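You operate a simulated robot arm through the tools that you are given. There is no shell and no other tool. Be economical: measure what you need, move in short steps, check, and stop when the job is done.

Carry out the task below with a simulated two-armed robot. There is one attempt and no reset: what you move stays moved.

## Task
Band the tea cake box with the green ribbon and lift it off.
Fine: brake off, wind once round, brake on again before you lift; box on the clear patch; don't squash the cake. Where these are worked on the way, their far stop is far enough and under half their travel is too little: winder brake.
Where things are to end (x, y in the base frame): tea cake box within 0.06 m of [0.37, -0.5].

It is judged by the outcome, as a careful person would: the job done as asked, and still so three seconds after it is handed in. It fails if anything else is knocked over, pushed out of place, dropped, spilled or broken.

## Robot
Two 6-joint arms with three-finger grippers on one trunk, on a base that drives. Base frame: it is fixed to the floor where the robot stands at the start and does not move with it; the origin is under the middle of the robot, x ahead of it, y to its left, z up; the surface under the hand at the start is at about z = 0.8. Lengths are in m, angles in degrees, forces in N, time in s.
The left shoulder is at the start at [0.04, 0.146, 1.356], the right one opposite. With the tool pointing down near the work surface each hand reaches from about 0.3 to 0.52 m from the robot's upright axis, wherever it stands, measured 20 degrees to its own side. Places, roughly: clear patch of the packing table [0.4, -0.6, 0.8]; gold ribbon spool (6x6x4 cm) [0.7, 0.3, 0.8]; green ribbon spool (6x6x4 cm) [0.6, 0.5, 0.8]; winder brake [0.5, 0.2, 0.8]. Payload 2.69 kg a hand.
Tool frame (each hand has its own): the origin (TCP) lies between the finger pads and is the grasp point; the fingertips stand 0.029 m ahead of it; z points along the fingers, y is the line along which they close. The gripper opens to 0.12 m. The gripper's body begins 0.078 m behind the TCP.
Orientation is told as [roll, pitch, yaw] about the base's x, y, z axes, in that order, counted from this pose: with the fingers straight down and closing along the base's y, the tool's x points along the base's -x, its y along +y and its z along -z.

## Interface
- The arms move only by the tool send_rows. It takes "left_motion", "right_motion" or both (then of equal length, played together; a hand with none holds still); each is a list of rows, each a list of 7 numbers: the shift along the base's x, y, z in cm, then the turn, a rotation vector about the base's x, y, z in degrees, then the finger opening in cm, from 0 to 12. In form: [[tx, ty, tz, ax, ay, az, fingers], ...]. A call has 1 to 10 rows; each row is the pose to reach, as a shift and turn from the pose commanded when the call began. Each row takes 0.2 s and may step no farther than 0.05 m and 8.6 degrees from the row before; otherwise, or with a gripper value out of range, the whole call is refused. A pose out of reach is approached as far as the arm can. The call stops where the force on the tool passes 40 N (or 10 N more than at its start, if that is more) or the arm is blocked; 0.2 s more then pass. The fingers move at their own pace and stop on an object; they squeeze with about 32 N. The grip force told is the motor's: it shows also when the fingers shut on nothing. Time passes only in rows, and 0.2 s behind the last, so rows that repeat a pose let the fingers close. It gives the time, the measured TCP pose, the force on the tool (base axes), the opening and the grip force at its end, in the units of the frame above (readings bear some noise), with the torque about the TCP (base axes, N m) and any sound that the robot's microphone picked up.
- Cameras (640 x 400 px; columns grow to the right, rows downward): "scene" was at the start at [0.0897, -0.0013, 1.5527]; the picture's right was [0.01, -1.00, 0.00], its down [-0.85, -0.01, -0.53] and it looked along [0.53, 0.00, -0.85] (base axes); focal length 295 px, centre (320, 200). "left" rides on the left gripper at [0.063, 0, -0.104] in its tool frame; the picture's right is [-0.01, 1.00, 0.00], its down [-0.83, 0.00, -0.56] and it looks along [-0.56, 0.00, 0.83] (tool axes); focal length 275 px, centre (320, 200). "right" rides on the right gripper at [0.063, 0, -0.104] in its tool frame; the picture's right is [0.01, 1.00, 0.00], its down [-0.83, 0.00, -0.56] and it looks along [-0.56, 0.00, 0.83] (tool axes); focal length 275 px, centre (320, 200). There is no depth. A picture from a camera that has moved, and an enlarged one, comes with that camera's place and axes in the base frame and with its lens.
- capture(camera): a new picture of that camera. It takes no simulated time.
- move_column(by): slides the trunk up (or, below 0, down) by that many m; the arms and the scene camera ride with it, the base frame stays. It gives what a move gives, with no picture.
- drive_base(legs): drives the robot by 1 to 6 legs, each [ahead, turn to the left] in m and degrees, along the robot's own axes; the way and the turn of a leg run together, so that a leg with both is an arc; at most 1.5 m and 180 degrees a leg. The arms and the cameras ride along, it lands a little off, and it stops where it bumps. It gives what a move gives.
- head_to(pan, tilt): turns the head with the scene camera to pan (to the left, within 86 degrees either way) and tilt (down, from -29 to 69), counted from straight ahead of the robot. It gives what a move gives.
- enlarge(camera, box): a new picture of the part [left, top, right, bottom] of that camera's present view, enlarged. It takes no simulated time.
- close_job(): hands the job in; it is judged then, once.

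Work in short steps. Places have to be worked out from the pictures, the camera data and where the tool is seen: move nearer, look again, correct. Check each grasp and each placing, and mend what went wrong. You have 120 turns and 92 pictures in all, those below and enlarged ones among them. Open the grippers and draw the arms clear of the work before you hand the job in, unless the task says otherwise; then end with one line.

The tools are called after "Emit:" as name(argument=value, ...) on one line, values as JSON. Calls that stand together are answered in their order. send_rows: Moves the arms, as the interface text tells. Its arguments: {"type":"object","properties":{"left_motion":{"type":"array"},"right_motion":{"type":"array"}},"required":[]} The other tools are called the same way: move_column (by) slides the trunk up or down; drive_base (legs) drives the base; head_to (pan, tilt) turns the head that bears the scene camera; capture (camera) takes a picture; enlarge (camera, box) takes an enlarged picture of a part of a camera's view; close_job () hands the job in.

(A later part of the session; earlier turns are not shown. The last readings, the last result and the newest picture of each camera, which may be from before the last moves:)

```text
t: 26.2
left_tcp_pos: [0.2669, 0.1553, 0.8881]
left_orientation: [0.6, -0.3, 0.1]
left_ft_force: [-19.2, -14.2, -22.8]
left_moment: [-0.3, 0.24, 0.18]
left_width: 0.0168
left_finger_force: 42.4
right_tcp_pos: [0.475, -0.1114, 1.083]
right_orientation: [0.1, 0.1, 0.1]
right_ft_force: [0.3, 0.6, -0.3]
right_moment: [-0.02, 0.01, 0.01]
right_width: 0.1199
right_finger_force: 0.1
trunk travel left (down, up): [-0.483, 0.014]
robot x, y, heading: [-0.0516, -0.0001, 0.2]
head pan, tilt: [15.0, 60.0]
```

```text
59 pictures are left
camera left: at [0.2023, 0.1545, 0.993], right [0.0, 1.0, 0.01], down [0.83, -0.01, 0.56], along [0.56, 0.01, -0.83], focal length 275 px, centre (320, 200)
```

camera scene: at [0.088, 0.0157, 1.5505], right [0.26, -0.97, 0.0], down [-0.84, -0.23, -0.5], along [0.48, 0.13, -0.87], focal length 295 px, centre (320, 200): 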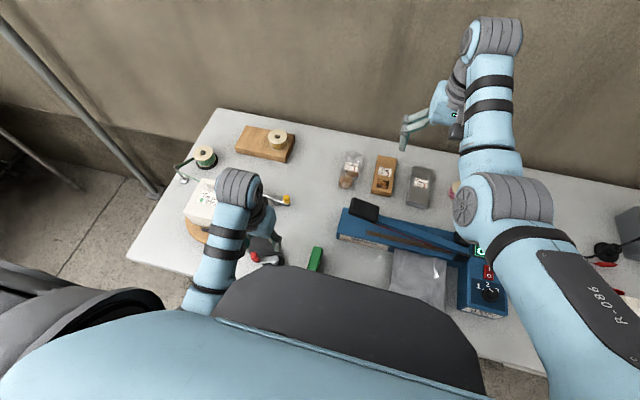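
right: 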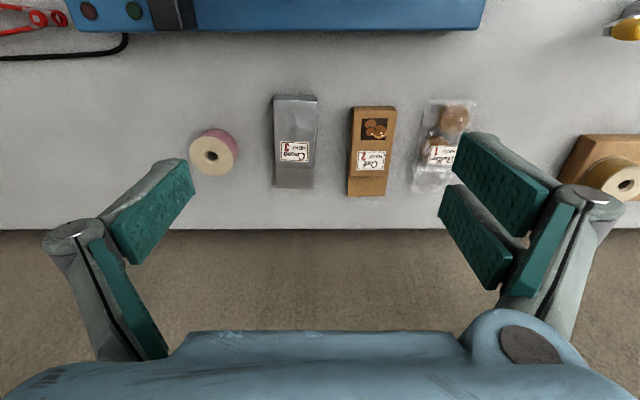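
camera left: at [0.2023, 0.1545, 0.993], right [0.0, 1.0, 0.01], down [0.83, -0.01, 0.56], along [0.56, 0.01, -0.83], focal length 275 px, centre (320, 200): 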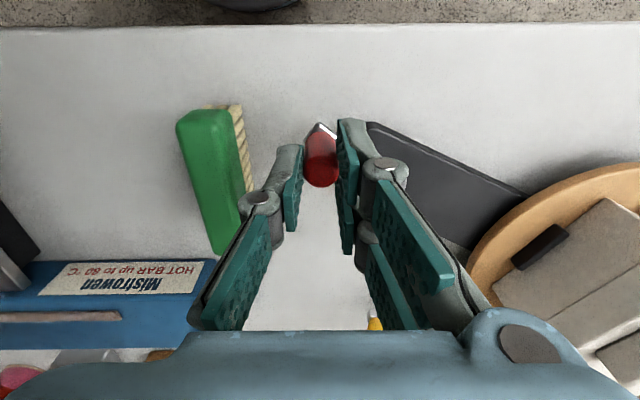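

Works; fitting three knob points gives pivot ≈ (0.297, 0.1886), r 5.1 cm. I reopen, recentre and continue with this circle.

Emit:
send_rows(left_motion=[[0, 0, 0, 0, 0, 0, 4], [-0.3, 0.4, 0, 0, 0, 0, 4], [-0.6, 0.4, 0, 0, 0, 0, 4], [-0.6, 0.4, 0, 0, 0, 0, 1.2], [-0.6, 0.4, 0, 0, 0, 0, 1.2], [-0.6, 0.4, 0, 0, 0, 0, 1.2]])

Emit:
send_rows(left_motion=[[0.78, -0.72, 0, 0, 0, 0, 1.2], [1.69, -1.27, 0, 0, 0, 0, 1.2], [2.7, -1.62, 0, 0, 0, 0, 1.2], [3.76, -1.75, 0, 0, 0, 0, 1.2]])

Emit:
capture(camera="left")

```text
t: 27.6
left_tcp_pos: [0.2705, 0.1547, 0.8953]
left_orientation: [0.4, -1.6, 0.2]
left_ft_force: [4.3, -0.3, 19.4]
left_moment: [-0.04, 0.83, -0.09]
left_width: 0.0174
left_finger_force: 42.5
right_tcp_pos: [0.476, -0.1109, 1.0828]
right_orientation: [0.0, 0.0, 0.1]
right_ft_force: [0.1, -0.1, -0.4]
right_moment: [-0.01, -0.04, -0.01]
right_width: 0.12
right_finger_force: 0.1
trunk travel left (down, up): [-0.483, 0.014]
robot x, y, heading: [-0.0545, 0.0018, 0.3]
head pan, tilt: [15.0, 60.0]
```

```text
t: 28.6
left_tcp_pos: [0.287, 0.1475, 0.8789]
left_orientation: [1.7, 1.3, 0.3]
left_ft_force: [-11.3, -24.5, -11.9]
left_moment: [-0.53, 0.06, 0.35]
left_width: 0.0172
left_finger_force: 42.4
right_tcp_pos: [0.4757, -0.1135, 1.0822]
right_orientation: [0.2, 0.0, -0.1]
right_ft_force: [-0.1, -0.2, -1.4]
right_moment: [0.0, 0.04, 0.0]
right_width: 0.1199
right_finger_force: 0.2
trunk travel left (down, up): [-0.483, 0.014]
robot x, y, heading: [-0.0539, -0.0046, 0.4]
head pan, tilt: [15.0, 60.0]
```

```text
58 pictures are left
camera left: at [0.2259, 0.1451, 0.9853], right [0.0, 1.0, 0.03], down [0.84, -0.02, 0.54], along [0.54, 0.02, -0.84], focal length 275 px, centre (320, 200)
```

left: 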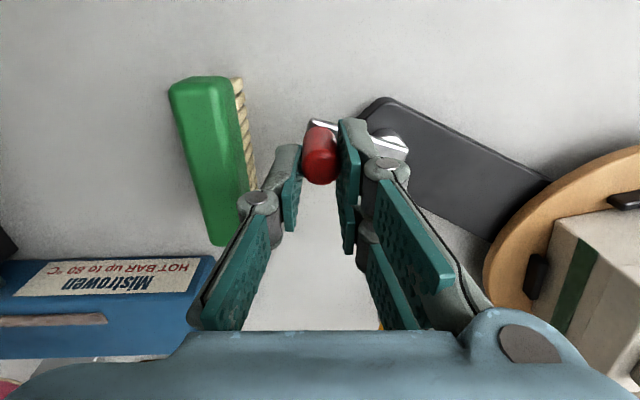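

Ribbon is now laying onto the box – right direction. The grip is getting eccentric, so I release, lift, level the hand and re-measure.

Emit:
send_rows(left_motion=[[0, 0, 0, 0, 0, 0, 4], [0, 0, 0.5, 0, 0, 0, 6], [0, 0, 3, -1, -1, 0, 6], [0, 0, 5, -1.5, -1.3, 0, 6]])

Emit:
capture(camera="left")

```text
t: 29.8
left_tcp_pos: [0.2899, 0.165, 0.9312]
left_orientation: [1.9, -0.5, 0.6]
left_ft_force: [0.0, 0.2, -0.3]
left_moment: [0.01, 0.01, 0.01]
left_width: 0.0598
left_finger_force: 0.0
right_tcp_pos: [0.4769, -0.1097, 1.0821]
right_orientation: [0.0, 0.0, 0.1]
right_ft_force: [-0.1, -0.2, 0.0]
right_moment: [0.01, 0.03, 0.01]
right_width: 0.1201
right_finger_force: 0.0
trunk travel left (down, up): [-0.483, 0.014]
robot x, y, heading: [-0.054, 0.0012, 0.1]
head pan, tilt: [15.0, 60.0]
stopped in row 4 (left hand): the arm was blocked; the commanded pose is now the measured one
```

```text
57 pictures are left
camera left: at [0.2258, 0.1611, 1.0358], right [-0.01, 1.0, 0.03], down [0.83, -0.01, 0.56], along [0.56, 0.03, -0.83], focal length 275 px, centre (320, 200)
```

left: 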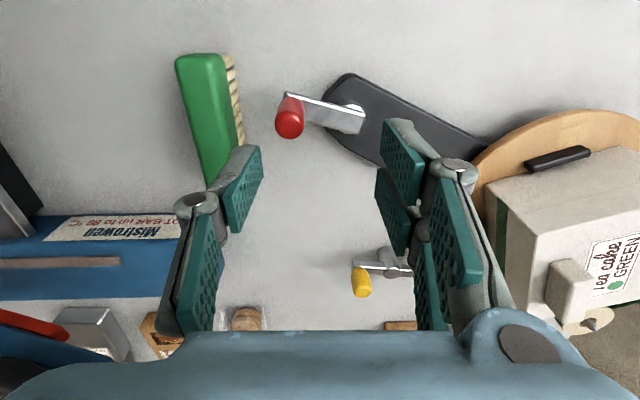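

I enlarge the box to judge the table's actual rotation versus the crank's.

Emit:
enlarge(camera="left", box=[440, 100, 640, 340])

Emit:
enlarge(camera="scene", box=[120, 100, 380, 290])

```text
1.67 times, centred on (540, 220) of left
camera zoom: at [0.2258, 0.1611, 1.0358], right [-0.01, 1.0, 0.03], down [0.83, -0.01, 0.56], along [0.56, 0.03, -0.83], focal length 459 px, centre (-47, 167)
```

zoom: 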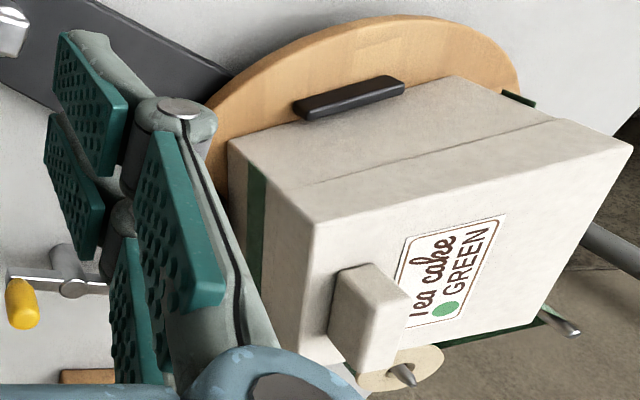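

```text
2.11 times, centred on (250, 195) of scene
camera zoom: at [0.0309, 0.0156, 1.5504], right [0.26, -0.96, 0.0], down [-0.84, -0.23, -0.5], along [0.48, 0.13, -0.87], focal length 621 px, centre (467, 210)
```

zoom: 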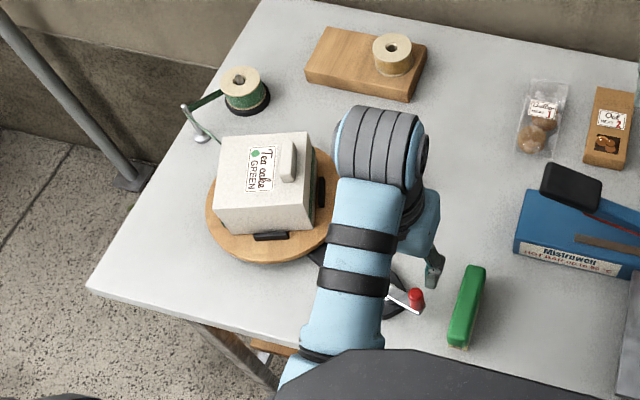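

The box has already turned far: label orientation suggests ~285° for ~125° of crank (about 2:1 gearing). So only ~35° of crank remains. Knob ≈ (0.274, 0.147), pivot ≈ (0.294, 0.190). I level and regrip with a smaller opening (brush nearby).

Emit:
send_rows(left_motion=[[-0.8, -0.9, -1, -1, 0.3, 0, 4], [-1.5, -1.8, -1.5, -1.9, 0.5, 0, 4], [-1.5, -1.8, -2.5, -1.9, 0.5, 0, 4]])

Emit:
capture(camera="left")

```text
t: 30.6
left_tcp_pos: [0.2814, 0.1592, 0.9072]
left_orientation: [1.3, -0.5, 0.8]
left_ft_force: [-0.1, -0.5, 0.5]
left_moment: [0.01, 0.02, -0.03]
left_width: 0.04
left_finger_force: 0.1
right_tcp_pos: [0.4759, -0.11, 1.0832]
right_orientation: [0.1, 0.1, 0.1]
right_ft_force: [-1.2, 0.1, 0.2]
right_moment: [0.0, 0.0, -0.03]
right_width: 0.1199
right_finger_force: 0.0
trunk travel left (down, up): [-0.483, 0.014]
robot x, y, heading: [-0.0527, 0.003, 0.2]
head pan, tilt: [15.0, 60.0]
```

```text
54 pictures are left
camera left: at [0.216, 0.1563, 1.0121], right [-0.01, 1.0, 0.02], down [0.83, 0.0, 0.56], along [0.56, 0.03, -0.83], focal length 275 px, centre (320, 200)
```

left: 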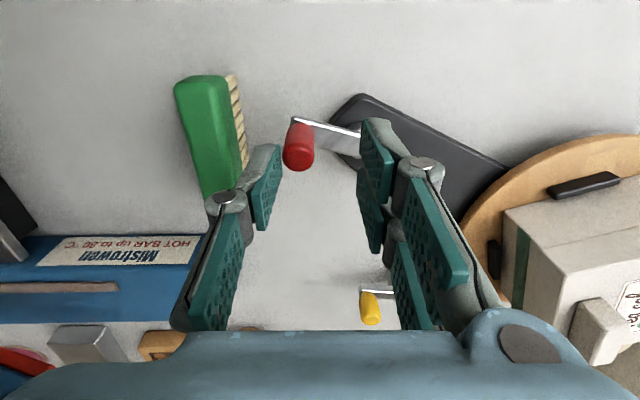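

The left arm cannot get further inward here (stalled at y≈0.159). I lift and turn the base 15° right so the knob lies more to its left side.

Emit:
send_rows(left_motion=[[0.3, 0.3, 2, -0.5, 0, 0, 4], [0.5, 0.5, 3.3, -1, 0, 0, 4]])

Emit:
drive_base(legs=[[0, -15]])

Emit:
capture(camera="left")

```text
t: 31.2
left_tcp_pos: [0.2763, 0.1582, 0.931]
left_orientation: [-0.1, 0.3, 0.8]
left_ft_force: [-0.4, -0.4, -0.4]
left_moment: [0.0, 0.01, 0.0]
left_width: 0.04
left_finger_force: 0.2
left hand out of reach, approached as far as the arm can: row 2
right_tcp_pos: [0.4766, -0.1097, 1.0812]
right_orientation: [0.0, 0.0, 0.1]
right_ft_force: [-0.5, 0.4, -0.2]
right_moment: [0.0, 0.01, 0.01]
right_width: 0.12
right_finger_force: 0.1
trunk travel left (down, up): [-0.483, 0.014]
robot x, y, heading: [-0.0546, 0.0018, 0.2]
head pan, tilt: [15.0, 60.0]
```

```text
t: 32.5
left_tcp_pos: [0.3103, 0.0667, 0.9339]
left_orientation: [0.0, -0.1, -14.3]
left_ft_force: [0.2, 0.1, -0.9]
left_moment: [0.01, -0.01, -0.02]
left_width: 0.0397
left_finger_force: 0.0
right_tcp_pos: [0.4291, -0.2442, 1.0823]
right_orientation: [-0.1, 0.0, -15.0]
right_ft_force: [0.3, -0.6, -0.4]
right_moment: [0.02, -0.01, -0.04]
right_width: 0.12
right_finger_force: 0.0
trunk travel left (down, up): [-0.483, 0.014]
robot x, y, heading: [-0.0553, 0.0001, -15.0]
head pan, tilt: [15.0, 60.0]
```

```text
53 pictures are left
camera left: at [0.2484, 0.0827, 1.0384], right [0.25, 0.97, 0.0], down [0.8, -0.21, 0.56], along [0.54, -0.14, -0.83], focal length 275 px, centre (320, 200)
```

left: 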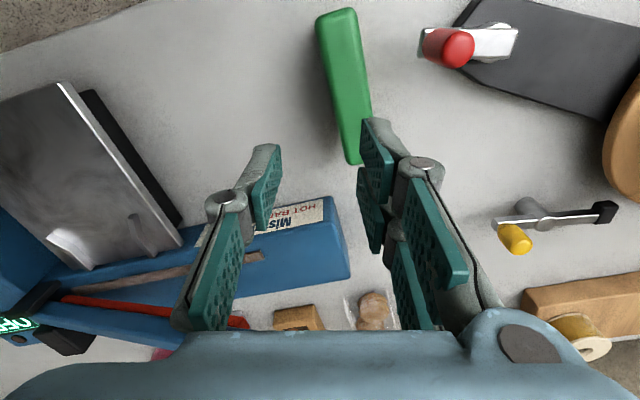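

Knob ≈ (0.276, 0.144). I move above it, check, then grip.

Emit:
send_rows(left_motion=[[-1, 3, 0.5, 0, 0, 0, 5], [-2.2, 6, 0.5, 0, 0, 0, 5], [-3.4, 7.7, 0.5, 0, 0, 0, 5], [-3.4, 7.7, -1, 0, 0, 0, 5]])

Emit:
capture(camera="left")

```text
t: 33.5
left_tcp_pos: [0.277, 0.1447, 0.9207]
left_orientation: [0.0, -0.3, -14.3]
left_ft_force: [0.8, 0.2, -0.5]
left_moment: [0.02, -0.03, -0.02]
left_width: 0.0498
left_finger_force: 0.0
left hand out of reach, approached as far as the arm can: row 1, 2, 3, 4
right_tcp_pos: [0.43, -0.2441, 1.0824]
right_orientation: [0.0, 0.0, -14.9]
right_ft_force: [0.3, -0.5, -0.2]
right_moment: [0.02, 0.01, 0.02]
right_width: 0.1202
right_finger_force: 0.0
trunk travel left (down, up): [-0.483, 0.014]
robot x, y, heading: [-0.0555, -0.0007, -14.9]
head pan, tilt: [15.0, 60.0]
```

```text
52 pictures are left
camera left: at [0.2134, 0.1607, 1.0246], right [0.25, 0.97, 0.0], down [0.8, -0.21, 0.56], along [0.54, -0.14, -0.83], focal length 275 px, centre (320, 200)
```

left: 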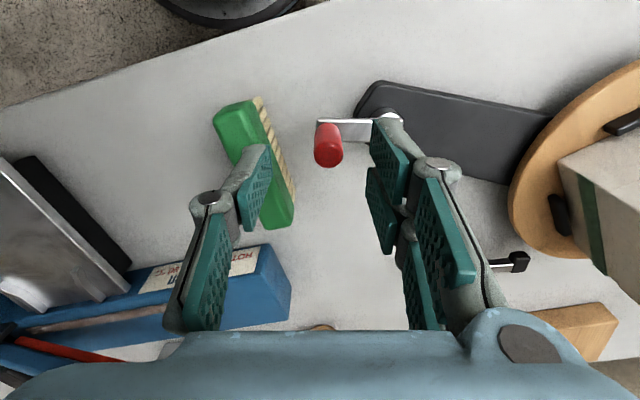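

Fine-tuned: knob ≈ (0.275, 0.148). I lower with a narrower opening, grip, and turn about 30° of crank.

Emit:
send_rows(left_motion=[[-0.2, 0.3, -1, 0, 0, 0, 3.8], [-0.2, 0.3, -2, 0, 0, 0, 3.8], [-0.2, 0.3, -3.3, 0, 0, 0, 3.8], [-0.2, 0.3, -3.3, 0, 0, 0, 1.2], [-0.2, 0.3, -3.3, 0, 0, 0, 1.2], [-0.2, 0.3, -3.3, 0, 0, 0, 1.2]])

Emit:
send_rows(left_motion=[[0.4, -0.16, 0, 0, 0, 0, 1.2], [0.79, -0.28, 0, 0, 0, 0, 1.2], [1.2, -0.36, 0, 0, 0, 0, 1.2], [1.6, -0.41, 0, 0, 0, 0, 1.2], [2.0, -0.42, 0, 0, 0, 0, 1.2]])

Emit:
capture(camera="left")

Emit:
enlarge(camera="scene", box=[0, 80, 320, 280])

```text
t: 34.9
left_tcp_pos: [0.2747, 0.1475, 0.887]
left_orientation: [-0.1, 0.0, -14.3]
left_ft_force: [4.7, 12.4, 4.0]
left_moment: [0.33, -0.03, 0.07]
left_width: 0.021
left_finger_force: 6.4
right_tcp_pos: [0.4288, -0.2432, 1.0812]
right_orientation: [-0.1, 0.0, -15.0]
right_ft_force: [-0.2, -1.2, -0.3]
right_moment: [0.0, -0.01, 0.02]
right_width: 0.1201
right_finger_force: 0.0
trunk travel left (down, up): [-0.483, 0.014]
robot x, y, heading: [-0.0566, 0.0021, -14.8]
head pan, tilt: [15.0, 60.0]
```

```text
t: 36.1
left_tcp_pos: [0.2939, 0.1432, 0.8851]
left_orientation: [-0.1, -0.2, -14.3]
left_ft_force: [0.2, 14.0, -1.6]
left_moment: [0.39, 0.17, 0.07]
left_width: 0.0215
left_finger_force: 7.2
right_tcp_pos: [0.4293, -0.2414, 1.0831]
right_orientation: [0.0, 0.0, -15.2]
right_ft_force: [-0.5, -0.2, -0.1]
right_moment: [0.02, -0.04, -0.02]
right_width: 0.1199
right_finger_force: 0.1
trunk travel left (down, up): [-0.483, 0.014]
robot x, y, heading: [-0.0554, 0.0023, -14.9]
head pan, tilt: [15.0, 60.0]
```

```text
51 pictures are left
camera left: at [0.2323, 0.1602, 0.9904], right [0.25, 0.97, 0.0], down [0.8, -0.21, 0.56], along [0.54, -0.14, -0.83], focal length 275 px, centre (320, 200)
```

left: 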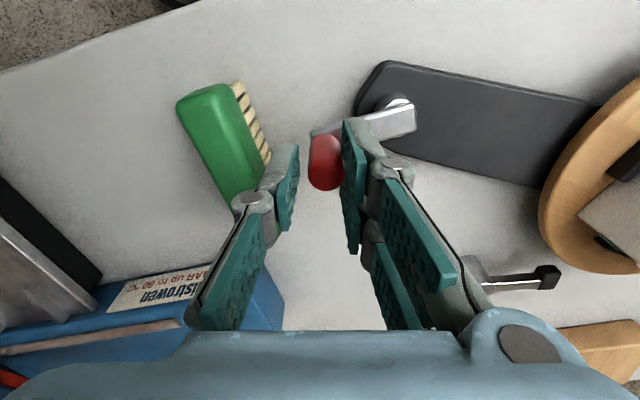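

```text
2.00 times, centred on (160, 180) of scene
camera zoom: at [0.0327, -0.0036, 1.5503], right [0.0, -1.0, 0.0], down [-0.87, 0.0, -0.5], along [0.5, 0.0, -0.87], focal length 590 px, centre (640, 240)
```

zoom: 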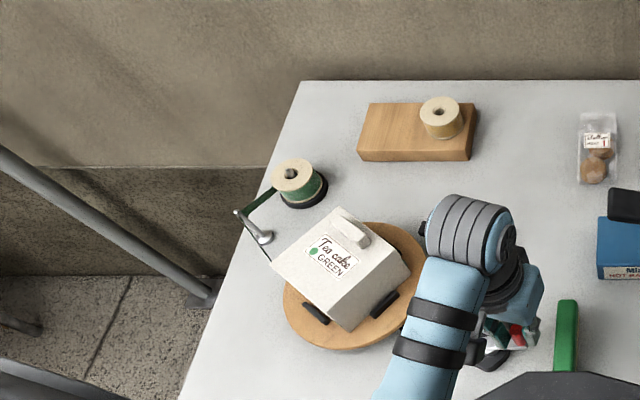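

The scene view is clear now: the box is about 38° short of its starting orientation, i.e. ~20° more crank. I continue, correcting slightly inward (+y).

Emit:
send_rows(left_motion=[[0, 0.3, 0, 0, 0, 0, 1.2], [0.45, 0.35, 0, 0, 0, 0, 1.2], [0.9, 0.4, 0, 0, 0, 0, 1.2], [1.35, 0.5, 0, 0, 0, 0, 1.2], [1.75, 0.62, 0, 0, 0, 0, 1.2]])

Emit:
enlarge(camera="scene", box=[80, 140, 320, 290])

Emit:
capture(camera="left")

```text
t: 37.3
left_tcp_pos: [0.3097, 0.1505, 0.8867]
left_orientation: [-0.1, -0.2, -14.2]
left_ft_force: [-9.3, 3.0, 0.5]
left_moment: [0.13, 0.59, 0.3]
left_width: 0.0165
left_finger_force: 42.2
right_tcp_pos: [0.4273, -0.2441, 1.0834]
right_orientation: [0.0, -0.1, -15.0]
right_ft_force: [0.1, 1.1, 0.0]
right_moment: [-0.05, 0.03, 0.01]
right_width: 0.1202
right_finger_force: 0.1
trunk travel left (down, up): [-0.483, 0.014]
robot x, y, heading: [-0.0535, -0.001, -14.8]
head pan, tilt: [15.0, 60.0]
```

```text
2.67 times, centred on (200, 215) of scene
camera zoom: at [0.0303, -0.0052, 1.5505], right [0.0, -1.0, 0.0], down [-0.87, 0.0, -0.5], along [0.5, 0.0, -0.87], focal length 787 px, centre (640, 160)
```

zoom: 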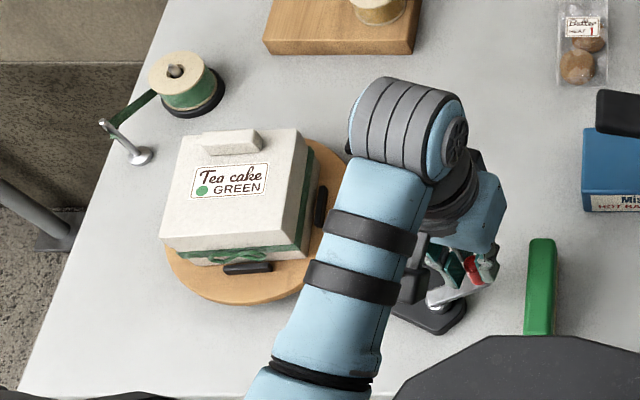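

```text
48 pictures are left
camera left: at [0.2482, 0.1658, 0.9913], right [0.25, 0.97, 0.0], down [0.8, -0.21, 0.56], along [0.54, -0.14, -0.83], focal length 275 px, centre (320, 200)
```

left: 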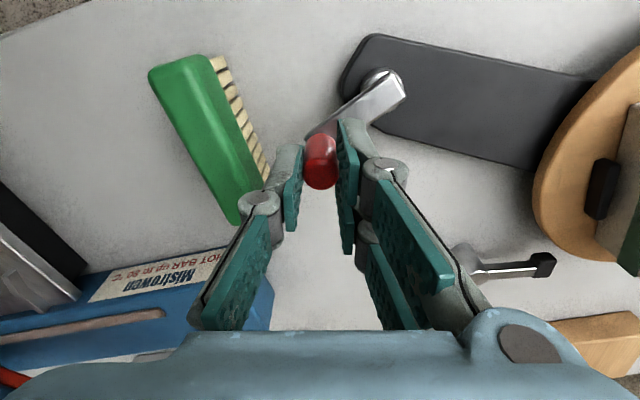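

The ribbon now bands the box with its bow visible and the box is back at its starting orientation (≈ one full turn). I release the crank, lift, and move toward the near side of the brake knob (now ≈ (0.460, 0.212)).

Emit:
send_rows(left_motion=[[0, 0, 0, 0, 0, 0, 3.8], [0, 0, 1, 0, 0, 0, 4.2], [0, 0, 4, 0, 0, 0, 4], [3, 1.8, 6, 0, 0, 0, 0], [6.5, 3.5, 6, 0, 0, 0, 0], [10, 5, 6, 0, 0, 0, 0], [11.5, 6, 4, 0, 0, 0, 0]])

Emit:
capture(camera="left")

```text
t: 38.9
left_tcp_pos: [0.4278, 0.2037, 0.9262]
left_orientation: [0.0, 0.0, -14.3]
left_ft_force: [0.1, 0.6, 0.8]
left_moment: [0.01, 0.02, 0.01]
left_width: 0.0001
left_finger_force: 29.0
left hand out of reach, approached as far as the arm can: row 4
right_tcp_pos: [0.4306, -0.2438, 1.0804]
right_orientation: [0.0, 0.0, -15.1]
right_ft_force: [0.0, 0.3, 0.2]
right_moment: [-0.04, 0.0, 0.0]
right_width: 0.1198
right_finger_force: 0.0
trunk travel left (down, up): [-0.483, 0.014]
robot x, y, heading: [-0.0557, -0.0034, -14.9]
head pan, tilt: [15.0, 60.0]
```

```text
47 pictures are left
camera left: at [0.3651, 0.2205, 1.0308], right [0.25, 0.97, 0.0], down [0.8, -0.21, 0.56], along [0.54, -0.14, -0.83], focal length 275 px, centre (320, 200)
```

left: 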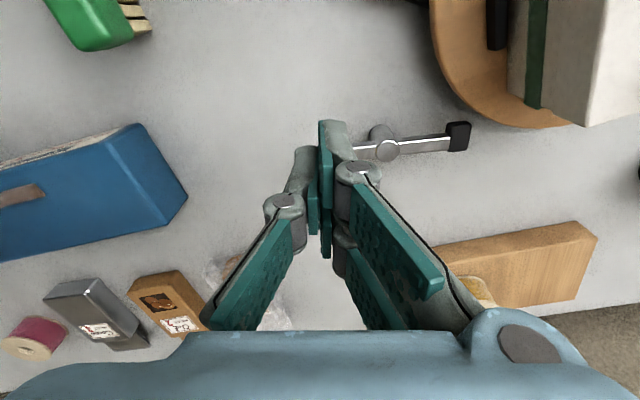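

Pivot (0.4585, 0.249), so the knob is near (0.456, 0.212). I descend just short of it on the near side.

Emit:
send_rows(left_motion=[[-0.5, 0.8, 0, 0, 0, 0, 0], [-0.5, 0.8, -3, 0, 0, 0, 0], [-0.5, 0.8, -6, 0, 0, 0, 0]])

Emit:
capture(camera="left")

```text
t: 39.7
left_tcp_pos: [0.4213, 0.2144, 0.8684]
left_orientation: [-0.1, 0.0, -14.3]
left_ft_force: [0.7, 0.3, -0.2]
left_moment: [-0.05, 0.01, -0.03]
left_width: 0.0
left_finger_force: 28.9
right_tcp_pos: [0.4309, -0.2443, 1.0818]
right_orientation: [0.0, 0.0, -14.8]
right_ft_force: [-0.9, 0.5, -0.6]
right_moment: [0.0, 0.01, -0.01]
right_width: 0.1198
right_finger_force: 0.0
trunk travel left (down, up): [-0.483, 0.014]
robot x, y, heading: [-0.0537, -0.0023, -14.7]
head pan, tilt: [15.0, 60.0]
```

```text
46 pictures are left
camera left: at [0.3599, 0.2302, 0.972], right [0.25, 0.97, 0.0], down [0.8, -0.21, 0.56], along [0.54, -0.14, -0.83], focal length 275 px, centre (320, 200)
```

left: 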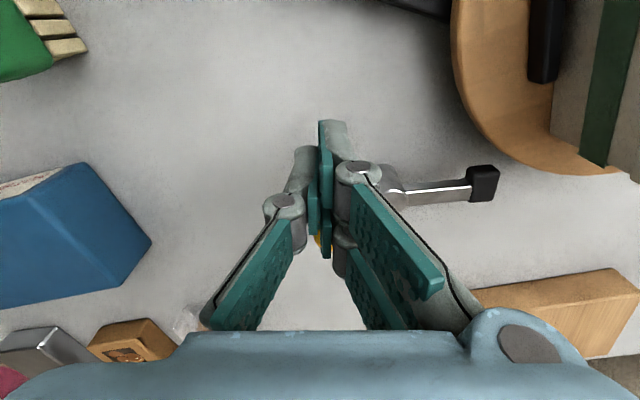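

Knob peeks out beyond the fingers, on the far side as wanted. I push toward +x until the brake pad bears on the disc.

Emit:
send_rows(left_motion=[[1, 0, 0, 0, 0, 0, 0], [2, 0, 0, 0, 0, 0, 0], [2.8, 0, 0, 0, 0, 0, 0], [3.6, 0.1, 0, 0, 0, 0, 0], [4.4, 0.2, 0, 0, 0, 0, 0], [5.2, 0.4, 0, 0, 0, 0, 0]])

Emit:
capture(camera="left")

```text
t: 40.8
left_tcp_pos: [0.4463, 0.2181, 0.8657]
left_orientation: [-0.4, 1.3, -14.3]
left_ft_force: [-24.3, -0.6, 11.6]
left_moment: [-0.05, 0.02, -0.01]
left_width: 0.0
left_finger_force: 28.2
right_tcp_pos: [0.4268, -0.2437, 1.0839]
right_orientation: [0.1, -0.2, -14.9]
right_ft_force: [0.3, 0.1, -0.2]
right_moment: [0.0, 0.02, 0.0]
right_width: 0.1199
right_finger_force: 0.0
trunk travel left (down, up): [-0.483, 0.014]
robot x, y, heading: [-0.0521, 0.0012, -15.0]
head pan, tilt: [15.0, 60.0]
stopped in row 5 (left hand): the force on the tool passed its limit at 47 N (the readings are from after the stop); the commanded pose is now the measured one
```

```text
45 pictures are left
camera left: at [0.3866, 0.2326, 0.9713], right [0.25, 0.97, -0.01], down [0.82, -0.21, 0.54], along [0.52, -0.14, -0.84], focal length 275 px, centre (320, 200)
```

left: 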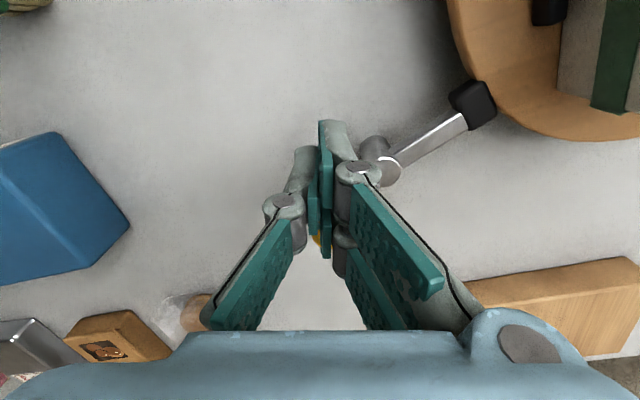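

The pad is back against the disc: brake on. I back off and raise the hand clear.

Emit:
send_rows(left_motion=[[-1.2, 0, 0, 0, -1.3, 0, 0], [-1.5, 0, 4, 0, -1.3, 0, 0], [-1.5, 0, 8.5, 0, -1.3, 0, 0], [-1, 0, 13, 0, -1.3, 0, 4], [0, 0, 16, 0, -1.3, 0, 6]])

Emit:
head_to(pan=45, tilt=55)

Emit:
capture(camera="scene")

Emit:
head_to(pan=-35, tilt=50)

Emit:
capture(camera="scene")

```text
t: 42.0
left_tcp_pos: [0.4677, 0.2215, 1.0097]
left_orientation: [-0.1, -0.3, -14.3]
left_ft_force: [0.5, 0.0, 0.1]
left_moment: [-0.02, 0.01, -0.03]
left_width: 0.0601
left_finger_force: 0.0
left hand out of reach, approached as far as the arm can: row 5
right_tcp_pos: [0.431, -0.2436, 1.0823]
right_orientation: [0.0, 0.0, -15.1]
right_ft_force: [0.9, 0.6, -0.3]
right_moment: [0.01, -0.03, 0.02]
right_width: 0.1203
right_finger_force: 0.0
trunk travel left (down, up): [-0.483, 0.014]
robot x, y, heading: [-0.0555, -0.0004, -14.7]
head pan, tilt: [15.0, 60.0]
```

```text
t: 42.9
left_tcp_pos: [0.4664, 0.2207, 1.0105]
left_orientation: [-0.1, -0.4, -14.3]
left_ft_force: [0.0, 0.9, 0.1]
left_moment: [0.01, -0.02, -0.02]
left_width: 0.0601
left_finger_force: 0.0
right_tcp_pos: [0.4294, -0.2429, 1.083]
right_orientation: [-0.1, 0.0, -14.9]
right_ft_force: [0.5, -0.6, 0.0]
right_moment: [-0.02, 0.0, -0.03]
right_width: 0.1197
right_finger_force: 0.1
trunk travel left (down, up): [-0.483, 0.014]
robot x, y, heading: [-0.0578, 0.0002, -14.7]
head pan, tilt: [45.0, 55.0]
```

```text
44 pictures are left
camera scene: at [0.0276, 0.0294, 1.5564], right [0.5, -0.86, 0.0], down [-0.71, -0.41, -0.57], along [0.5, 0.29, -0.82], focal length 295 px, centre (320, 200)
```

scene: 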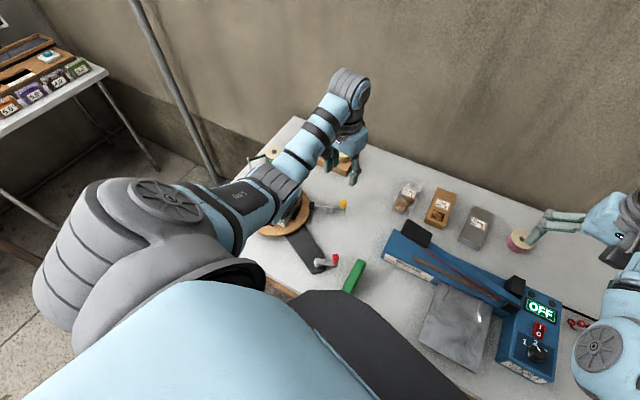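

```text
t: 44.5
left_tcp_pos: [0.468, 0.2214, 1.0103]
left_orientation: [0.0, -0.3, -14.3]
left_ft_force: [0.7, 0.4, 0.3]
left_moment: [-0.06, 0.04, 0.01]
left_width: 0.06
left_finger_force: 0.0
right_tcp_pos: [0.43, -0.2431, 1.0834]
right_orientation: [0.0, 0.0, -15.0]
right_ft_force: [0.6, 0.2, -0.4]
right_moment: [0.02, 0.0, 0.0]
right_width: 0.1203
right_finger_force: 0.0
trunk travel left (down, up): [-0.483, 0.014]
robot x, y, heading: [-0.0558, -0.0015, -14.6]
head pan, tilt: [-35.0, 50.0]
```

```text
43 pictures are left
camera scene: at [0.0153, -0.0656, 1.5629], right [-0.76, -0.65, 0.0], down [-0.49, 0.58, -0.64], along [0.41, -0.49, -0.77], focal length 295 px, centre (320, 200)
```

scene: 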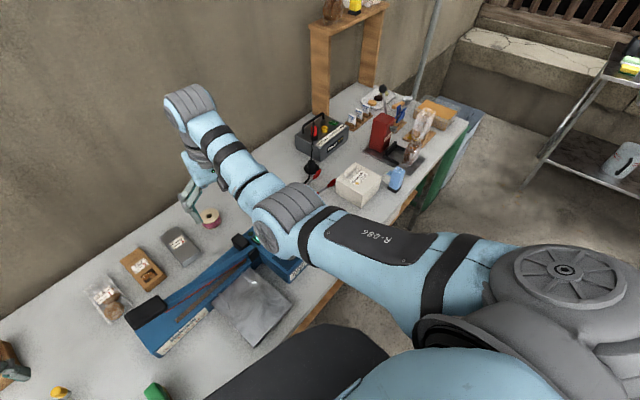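

The target patch at (0.37, −0.5) looks free (lemon box around y −0.65). Now I shift the robot ~0.14 m left by backing off at an angle and coming in straight.

Emit:
drive_base(legs=[[0, -13], [-0.3, 0], [0, 28], [0.29, 0]])

Emit:
head_to(pan=25, tilt=60)

Emit:
capture(camera="scene")

Emit:
capture(camera="left")

```text
t: 50.3
left_tcp_pos: [0.3971, 0.4907, 1.0134]
left_orientation: [-0.1, -0.5, 0.3]
left_ft_force: [-0.6, -0.6, 1.0]
left_moment: [0.02, -0.01, 0.02]
left_width: 0.0602
left_finger_force: 0.1
right_tcp_pos: [0.4784, 0.0321, 1.0841]
right_orientation: [-0.1, -0.3, -0.4]
right_ft_force: [0.1, -0.6, 0.4]
right_moment: [0.01, -0.04, -0.01]
right_width: 0.1198
right_finger_force: 0.1
trunk travel left (down, up): [-0.483, 0.014]
robot x, y, heading: [-0.0463, 0.1418, -0.1]
head pan, tilt: [-35.0, 50.0]
```

```text
t: 51.6
left_tcp_pos: [0.401, 0.4921, 1.0102]
left_orientation: [-0.1, -0.4, 0.4]
left_ft_force: [0.7, -0.4, 0.2]
left_moment: [-0.02, 0.0, -0.01]
left_width: 0.0599
left_finger_force: 0.0
right_tcp_pos: [0.4811, 0.0316, 1.0834]
right_orientation: [0.0, 0.0, -0.3]
right_ft_force: [-0.3, 0.2, -0.1]
right_moment: [0.0, 0.01, 0.04]
right_width: 0.12
right_finger_force: 0.0
trunk travel left (down, up): [-0.483, 0.014]
robot x, y, heading: [-0.0474, 0.1419, -0.2]
head pan, tilt: [25.0, 60.0]
```

```text
42 pictures are left
camera scene: at [0.0333, 0.1709, 1.5504], right [0.42, -0.91, 0.0], down [-0.79, -0.36, -0.5], along [0.45, 0.21, -0.87], focal length 295 px, centre (320, 200)
```

scene: 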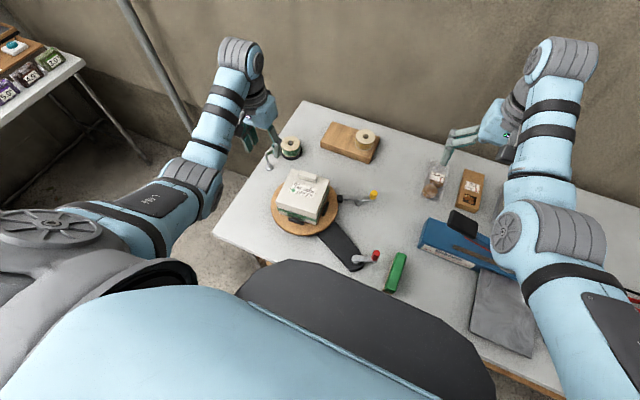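

```text
41 pictures are left
camera left: at [0.3363, 0.4913, 1.1146], right [0.0, 1.0, 0.0], down [0.83, 0.0, 0.56], along [0.56, 0.0, -0.83], focal length 275 px, centre (320, 200)
```

left: 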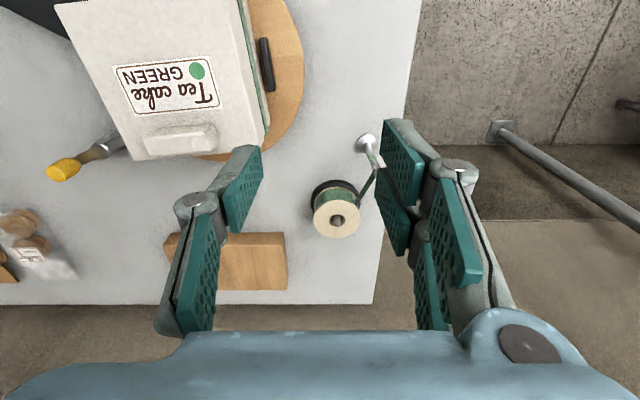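

Emit:
enlarge(camera="scene", box=[240, 120, 400, 270])

Emit:
enlarge(camera="left", box=[40, 0, 340, 190])

```text
2.67 times, centred on (320, 195) of scene
camera zoom: at [0.0333, 0.1709, 1.5504], right [0.42, -0.91, 0.0], down [-0.79, -0.36, -0.5], along [0.45, 0.21, -0.87], focal length 787 px, centre (320, 213)
```

zoom: 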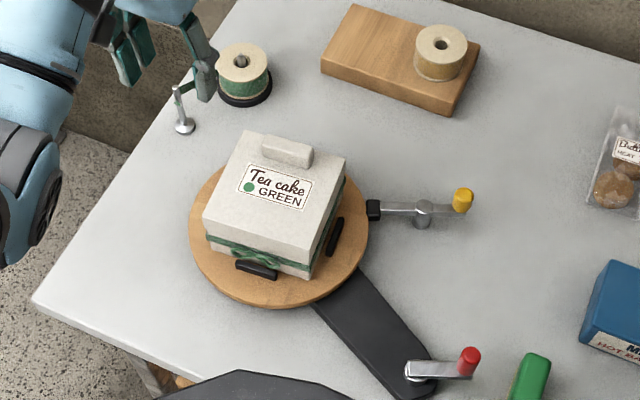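

```text
2.11 times, centred on (190, 95) of left
camera zoom: at [0.3363, 0.4913, 1.1146], right [0.0, 1.0, 0.0], down [0.83, 0.0, 0.56], along [0.56, 0.0, -0.83], focal length 580 px, centre (594, 421)
```

zoom: 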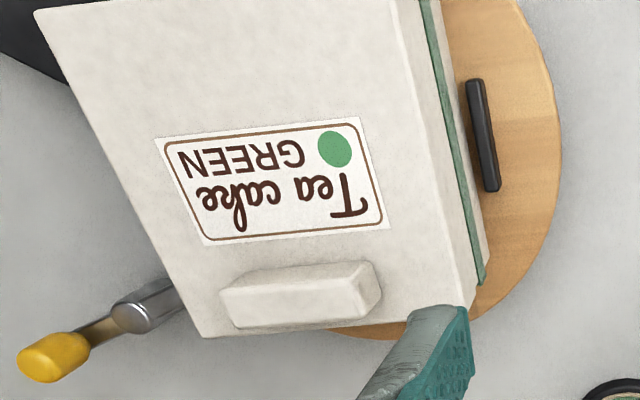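

The box is neatly banded and the pad bears on the disc. Triangulated: handle top centre ≈ (0.412, 0.385, 0.915), handle long along y (box yawed ~7.6°), box centre ≈ (0.380, 0.380). I'll grip the handle across its narrow side (no squashing): come 4.5 cm nearer and yaw the hand −82°.

Emit:
drive_base(legs=[[0.045, 0]])

Emit:
send_rows(left_motion=[[-0.3, -1, 0, 0, 0, -8.24, 6], [-0.7, -2, 0, 0, 0, -16.5, 6], [-1, -3, 0, 0, 0, -24.7, 6], [-1.3, -4, 0, 0, 0, -33, 6], [-1.7, -5, 0, 0, 0, -41.2, 6], [-2, -6, 0, 0, 0, -49.4, 6], [-2.4, -7, 0, 0, 0, -57.7, 6], [-2.7, -8, 0, 0, 0, -66, 6], [-3, -9, 0, 0, 0, -74.2, 6], [-3.4, -10.5, 0, 0, 0, -82.4, 6]])

Emit:
capture(camera="left")

```text
t: 52.5
left_tcp_pos: [0.4384, 0.4919, 1.0137]
left_orientation: [-0.2, -0.8, 0.3]
left_ft_force: [-0.2, 0.9, -0.2]
left_moment: [-0.06, -0.01, 0.02]
left_width: 0.0599
left_finger_force: 0.0
right_tcp_pos: [0.5198, 0.0324, 1.0871]
right_orientation: [0.0, -0.4, -0.3]
right_ft_force: [-0.1, 1.1, -0.3]
right_moment: [-0.02, 0.03, 0.0]
right_width: 0.1197
right_finger_force: 0.1
trunk travel left (down, up): [-0.483, 0.014]
robot x, y, heading: [-0.0003, 0.1439, -0.2]
head pan, tilt: [25.0, 60.0]
```

```text
t: 54.7
left_tcp_pos: [0.4336, 0.3874, 0.9725]
left_orientation: [0.1, -0.5, -82.2]
left_ft_force: [0.2, -0.8, -1.3]
left_moment: [0.01, 0.01, -0.01]
left_width: 0.06
left_finger_force: 0.1
left hand out of reach, approached as far as the arm can: row 1, 2, 3, 4, 5, 6, 7, 8, 9, 10
right_tcp_pos: [0.5247, 0.0318, 1.0832]
right_orientation: [-0.1, -0.1, -0.3]
right_ft_force: [-0.5, -0.5, 0.1]
right_moment: [0.0, -0.04, 0.02]
right_width: 0.1197
right_finger_force: 0.1
trunk travel left (down, up): [-0.483, 0.014]
robot x, y, heading: [-0.0027, 0.1416, -0.2]
head pan, tilt: [25.0, 60.0]
```

```text
38 pictures are left
camera left: at [0.4236, 0.4521, 1.0761], right [0.99, 0.13, 0.0], down [0.11, -0.82, 0.56], along [0.07, -0.56, -0.83], focal length 275 px, centre (320, 200)
```

left: 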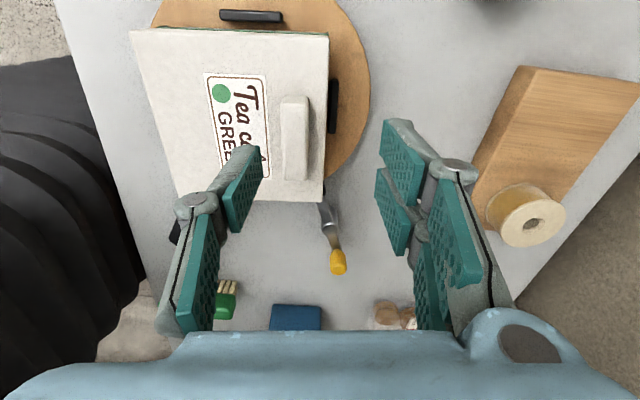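

Handle centre in this view ≈ (0.415, 0.388, 0.915). I centre over it and lower partway.

Emit:
send_rows(left_motion=[[-1.0, 0, 0, 0, 0, 0, 5], [-1.9, 0, -0.5, 0, 0, 0, 5], [-1.9, 0, -2, 0, 0, 0, 5]])

Emit:
capture(camera="left")

```text
t: 55.5
left_tcp_pos: [0.4133, 0.3895, 0.9541]
left_orientation: [0.0, -0.5, -82.0]
left_ft_force: [0.4, 0.1, -0.8]
left_moment: [0.01, 0.01, 0.01]
left_width: 0.0502
left_finger_force: 0.1
left hand out of reach, approached as far as the arm can: row 1, 2
right_tcp_pos: [0.5268, 0.0321, 1.0832]
right_orientation: [0.1, -0.1, -0.3]
right_ft_force: [1.4, 0.5, 0.8]
right_moment: [0.01, 0.05, 0.02]
right_width: 0.1201
right_finger_force: 0.0
trunk travel left (down, up): [-0.483, 0.014]
robot x, y, heading: [-0.0018, 0.1492, -0.0]
head pan, tilt: [25.0, 60.0]
```

```text
37 pictures are left
camera left: at [0.4039, 0.4533, 1.0581], right [0.99, 0.13, 0.0], down [0.11, -0.82, 0.56], along [0.07, -0.56, -0.83], focal length 275 px, centre (320, 200)
```

left: 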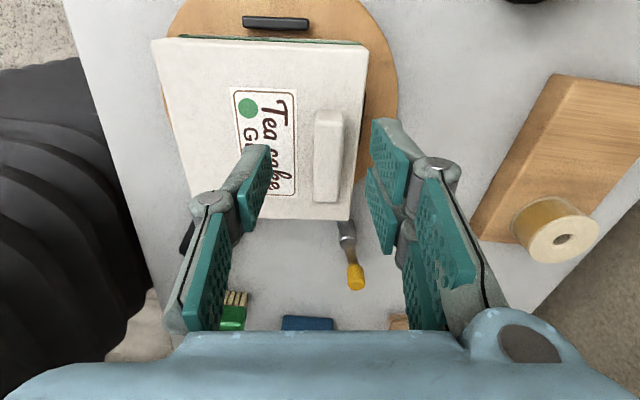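

Handle at (0.4166, 0.391). Small correction, then descend to fingertips just above the lid.

Emit:
send_rows(left_motion=[[0.3, 0.1, -1, 0, 0.5, 0, 5], [0.3, 0.1, -1.8, 0, 0.5, 0, 5], [0.3, 0.1, -2.4, 0, 0.5, 0, 5]])

Emit:
enlarge(camera="left", box=[180, 60, 460, 240])

```text
t: 56.3
left_tcp_pos: [0.4172, 0.3925, 0.9306]
left_orientation: [-0.5, -0.5, -82.0]
left_ft_force: [0.2, 0.7, -2.0]
left_moment: [0.0, -0.02, 0.01]
left_width: 0.0502
left_finger_force: 0.1
right_tcp_pos: [0.5255, 0.0316, 1.0824]
right_orientation: [-0.1, 0.0, -0.2]
right_ft_force: [-0.9, -0.2, -0.2]
right_moment: [0.02, 0.03, 0.02]
right_width: 0.1203
right_finger_force: 0.0
trunk travel left (down, up): [-0.483, 0.014]
robot x, y, heading: [0.0009, 0.1447, -0.3]
head pan, tilt: [25.0, 60.0]
```

```text
2.22 times, centred on (320, 150) of left
camera zoom: at [0.409, 0.4556, 1.0351], right [0.99, 0.13, -0.01], down [0.12, -0.82, 0.56], along [0.07, -0.56, -0.83], focal length 612 px, centre (320, 311)
```

zoom: 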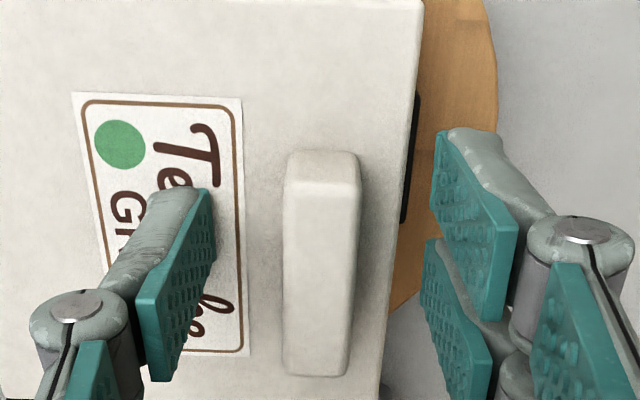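

The handle is centred between the pads. I close here and check the opening.

Emit:
send_rows(left_motion=[[0, 0, 0, 0, 0, 0, 3], [0, 0, 0, 0, 0, 0, 1.2], [0, 0, 0, 0, 0, 0, 1.2], [0, 0, 0, 0, 0, 0, 1.2]])

Emit:
enlarge(camera="left", box=[180, 60, 460, 240])

```text
t: 57.3
left_tcp_pos: [0.4174, 0.3913, 0.9312]
left_orientation: [-0.6, -0.4, -82.0]
left_ft_force: [-0.9, 0.1, -0.5]
left_moment: [0.15, 0.03, -0.06]
left_width: 0.016
left_finger_force: 22.3
right_tcp_pos: [0.5258, 0.0319, 1.0839]
right_orientation: [0.1, 0.0, -0.3]
right_ft_force: [-0.1, -0.2, 0.2]
right_moment: [-0.01, -0.02, -0.02]
right_width: 0.1203
right_finger_force: 0.2
trunk travel left (down, up): [-0.483, 0.014]
robot x, y, heading: [-0.0033, 0.1413, -0.3]
head pan, tilt: [25.0, 60.0]
```

```text
2.22 times, centred on (320, 150) of left
camera zoom: at [0.409, 0.4556, 1.0351], right [0.99, 0.13, -0.01], down [0.12, -0.82, 0.56], along [0.07, -0.56, -0.83], focal length 612 px, centre (320, 311)
```

zoom: 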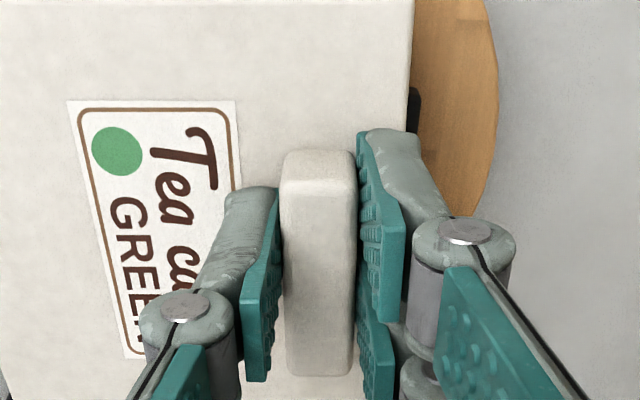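

The handle is held at 1.6 cm. I squeeze fully and lift a little to test.

Emit:
send_rows(left_motion=[[0, 0, 0, 0, 0, 0, 0], [0, 0, 0, 0, 0, 0, 0], [0, 0, 0.4, 0, 0, 0, 0], [0, 0, 0.8, 0, 0, 0, 0], [0, 0, 1.4, 0, 0, 0, 0], [0, 0, 2, 0, 0, 0, 0], [0, 0, 2, 0, 0, 0, 0]])

Emit:
capture(camera="left")

Emit:
enlarge(camera="scene", box=[220, 120, 420, 270])

```text
t: 58.9
left_tcp_pos: [0.4166, 0.3923, 0.952]
left_orientation: [-0.6, -0.4, -82.0]
left_ft_force: [0.1, 0.0, -2.9]
left_moment: [0.09, -0.14, 0.0]
left_width: 0.016
left_finger_force: 21.6
right_tcp_pos: [0.5253, 0.0326, 1.0834]
right_orientation: [0.0, 0.0, -0.4]
right_ft_force: [-0.4, -0.7, 0.2]
right_moment: [-0.02, 0.01, 0.02]
right_width: 0.1198
right_finger_force: 0.1
trunk travel left (down, up): [-0.483, 0.014]
robot x, y, heading: [-0.002, 0.1443, -0.4]
head pan, tilt: [25.0, 60.0]
```

```text
34 pictures are left
camera left: at [0.4082, 0.4564, 1.0557], right [0.99, 0.13, -0.01], down [0.12, -0.82, 0.56], along [0.07, -0.56, -0.83], focal length 275 px, centre (320, 200)
```

left: 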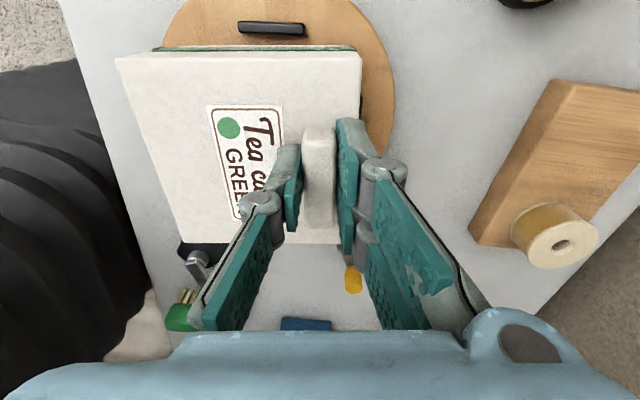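

```text
2.67 times, centred on (320, 195) of scene
camera zoom: at [0.0797, 0.1711, 1.5503], right [0.42, -0.91, 0.0], down [-0.79, -0.36, -0.5], along [0.45, 0.21, -0.87], focal length 787 px, centre (320, 213)
```

zoom: 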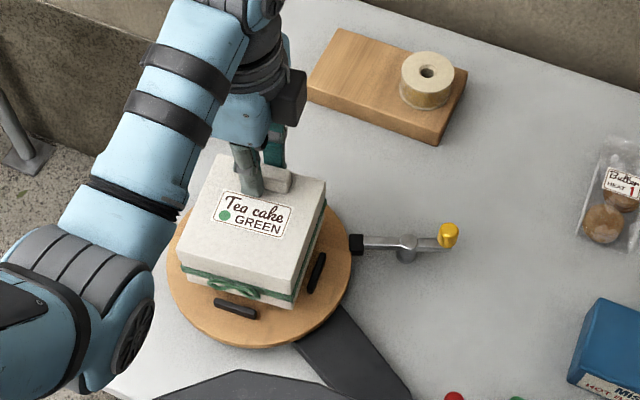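

The box came off the disc cleanly, level, about 3 N. I lift further to clear the clips.

Emit:
send_rows(left_motion=[[0, 0, 0.6, 0, 0, 0, 0], [0, 0, 1.2, 0, 0, 0, 0], [0, 0, 1.8, 0, 0, 0, 0], [0, 0, 2.4, 0, 0, 0, 0]])

Emit:
move_column(by=0.012)

Emit:
capture(camera="scene")

```text
t: 59.9
left_tcp_pos: [0.4236, 0.3939, 0.9653]
left_orientation: [-0.5, -0.4, -82.0]
left_ft_force: [-0.7, 0.2, -3.2]
left_moment: [0.05, -0.11, 0.0]
left_width: 0.0158
left_finger_force: 21.6
left hand out of reach, approached as far as the arm can: row 3, 4
right_tcp_pos: [0.5268, 0.032, 1.0823]
right_orientation: [-0.1, -0.1, -0.3]
right_ft_force: [0.4, 0.5, -1.1]
right_moment: [0.0, -0.02, -0.01]
right_width: 0.1201
right_finger_force: 0.1
trunk travel left (down, up): [-0.483, 0.014]
robot x, y, heading: [-0.002, 0.1435, -0.2]
head pan, tilt: [25.0, 60.0]
```

```text
t: 60.5
left_tcp_pos: [0.4237, 0.3938, 0.9773]
left_orientation: [-0.5, -0.4, -82.1]
left_ft_force: [0.1, 0.6, -2.4]
left_moment: [0.03, -0.08, 0.01]
left_width: 0.0158
left_finger_force: 22.3
right_tcp_pos: [0.5263, 0.033, 1.0951]
right_orientation: [-0.1, -0.1, -0.3]
right_ft_force: [-0.2, 0.5, 0.0]
right_moment: [-0.04, -0.01, 0.0]
right_width: 0.1197
right_finger_force: 0.1
trunk travel left (down, up): [-0.495, 0.002]
robot x, y, heading: [-0.0025, 0.141, -0.3]
head pan, tilt: [25.0, 60.0]
```

```text
32 pictures are left
camera scene: at [0.0792, 0.1709, 1.562], right [0.42, -0.91, 0.0], down [-0.79, -0.36, -0.5], along [0.45, 0.21, -0.87], focal length 295 px, centre (320, 200)
```

scene: 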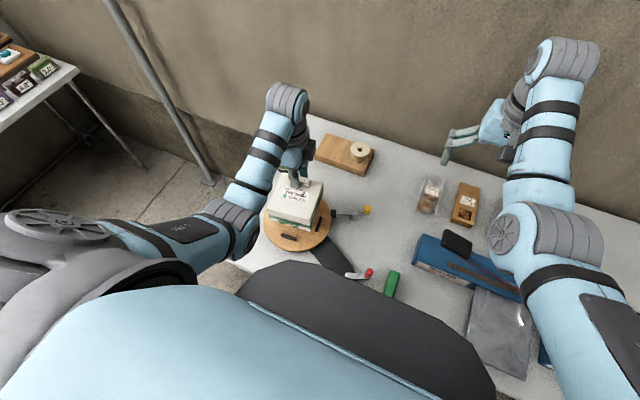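

Now I drive: straight back off the table, then sideways to the right. First the backing.

Emit:
drive_base(legs=[[-0.45, 0], [0, -45], [0, -45]])

Emit:
head_to(pan=0, tilt=35)

Emit:
capture(camera="scene")

Emit:
capture(camera="left")

```text
t: 67.3
left_tcp_pos: [-0.1911, -0.2761, 0.9754]
left_orientation: [-0.5, -0.5, -170.8]
left_ft_force: [0.1, 0.3, -3.5]
left_moment: [-0.12, -0.03, -0.02]
left_width: 0.0162
left_finger_force: 21.9
right_tcp_pos: [-0.5502, -0.3848, 1.0954]
right_orientation: [0.0, -0.1, -89.3]
right_ft_force: [-0.1, -0.3, -0.5]
right_moment: [0.02, 0.03, -0.03]
right_width: 0.12
right_finger_force: 0.0
trunk travel left (down, up): [-0.495, 0.002]
robot x, y, heading: [-0.445, 0.1478, -88.9]
head pan, tilt: [25.0, 60.0]
```

```text
t: 68.2
left_tcp_pos: [-0.1919, -0.276, 0.9756]
left_orientation: [-0.6, -0.4, -170.9]
left_ft_force: [0.1, 0.3, -3.1]
left_moment: [-0.11, -0.03, 0.02]
left_width: 0.0159
left_finger_force: 22.7
right_tcp_pos: [-0.5508, -0.3855, 1.094]
right_orientation: [0.0, -0.1, -89.2]
right_ft_force: [-0.4, 0.2, -0.1]
right_moment: [-0.01, -0.01, 0.01]
right_width: 0.12
right_finger_force: 0.1
trunk travel left (down, up): [-0.495, 0.002]
robot x, y, heading: [-0.4491, 0.1435, -89.2]
head pan, tilt: [0.0, 35.0]
```

```text
31 pictures are left
camera scene: at [-0.4469, 0.035, 1.5959], right [-1.0, -0.02, 0.0], down [-0.01, 0.57, -0.82], along [0.01, -0.82, -0.57], focal length 295 px, centre (320, 200)
```

scene: 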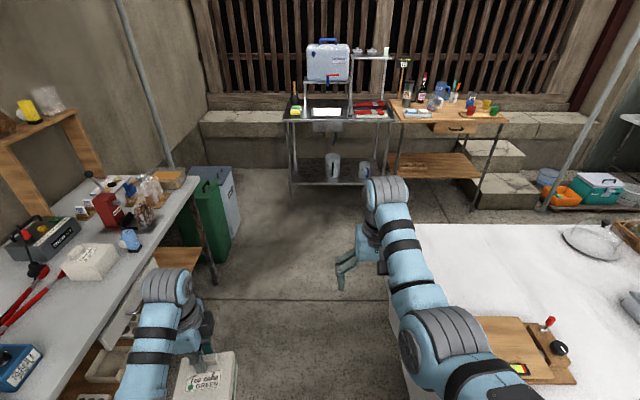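

```text
30 pictures are left
camera left: at [-0.1293, -0.2675, 1.0803], right [0.15, -0.99, -0.01], down [-0.82, -0.13, 0.56], along [-0.56, -0.08, -0.83], focal length 275 px, centre (320, 200)
```

left: 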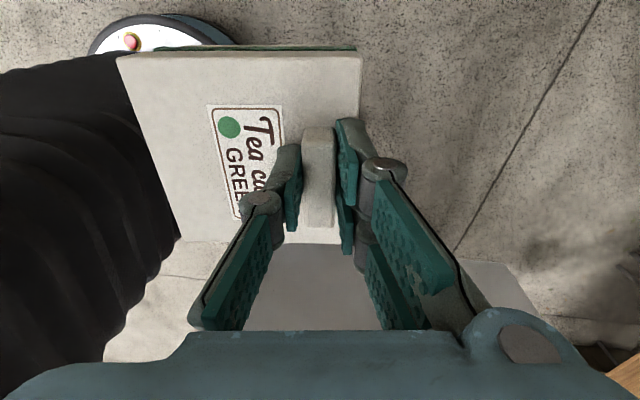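

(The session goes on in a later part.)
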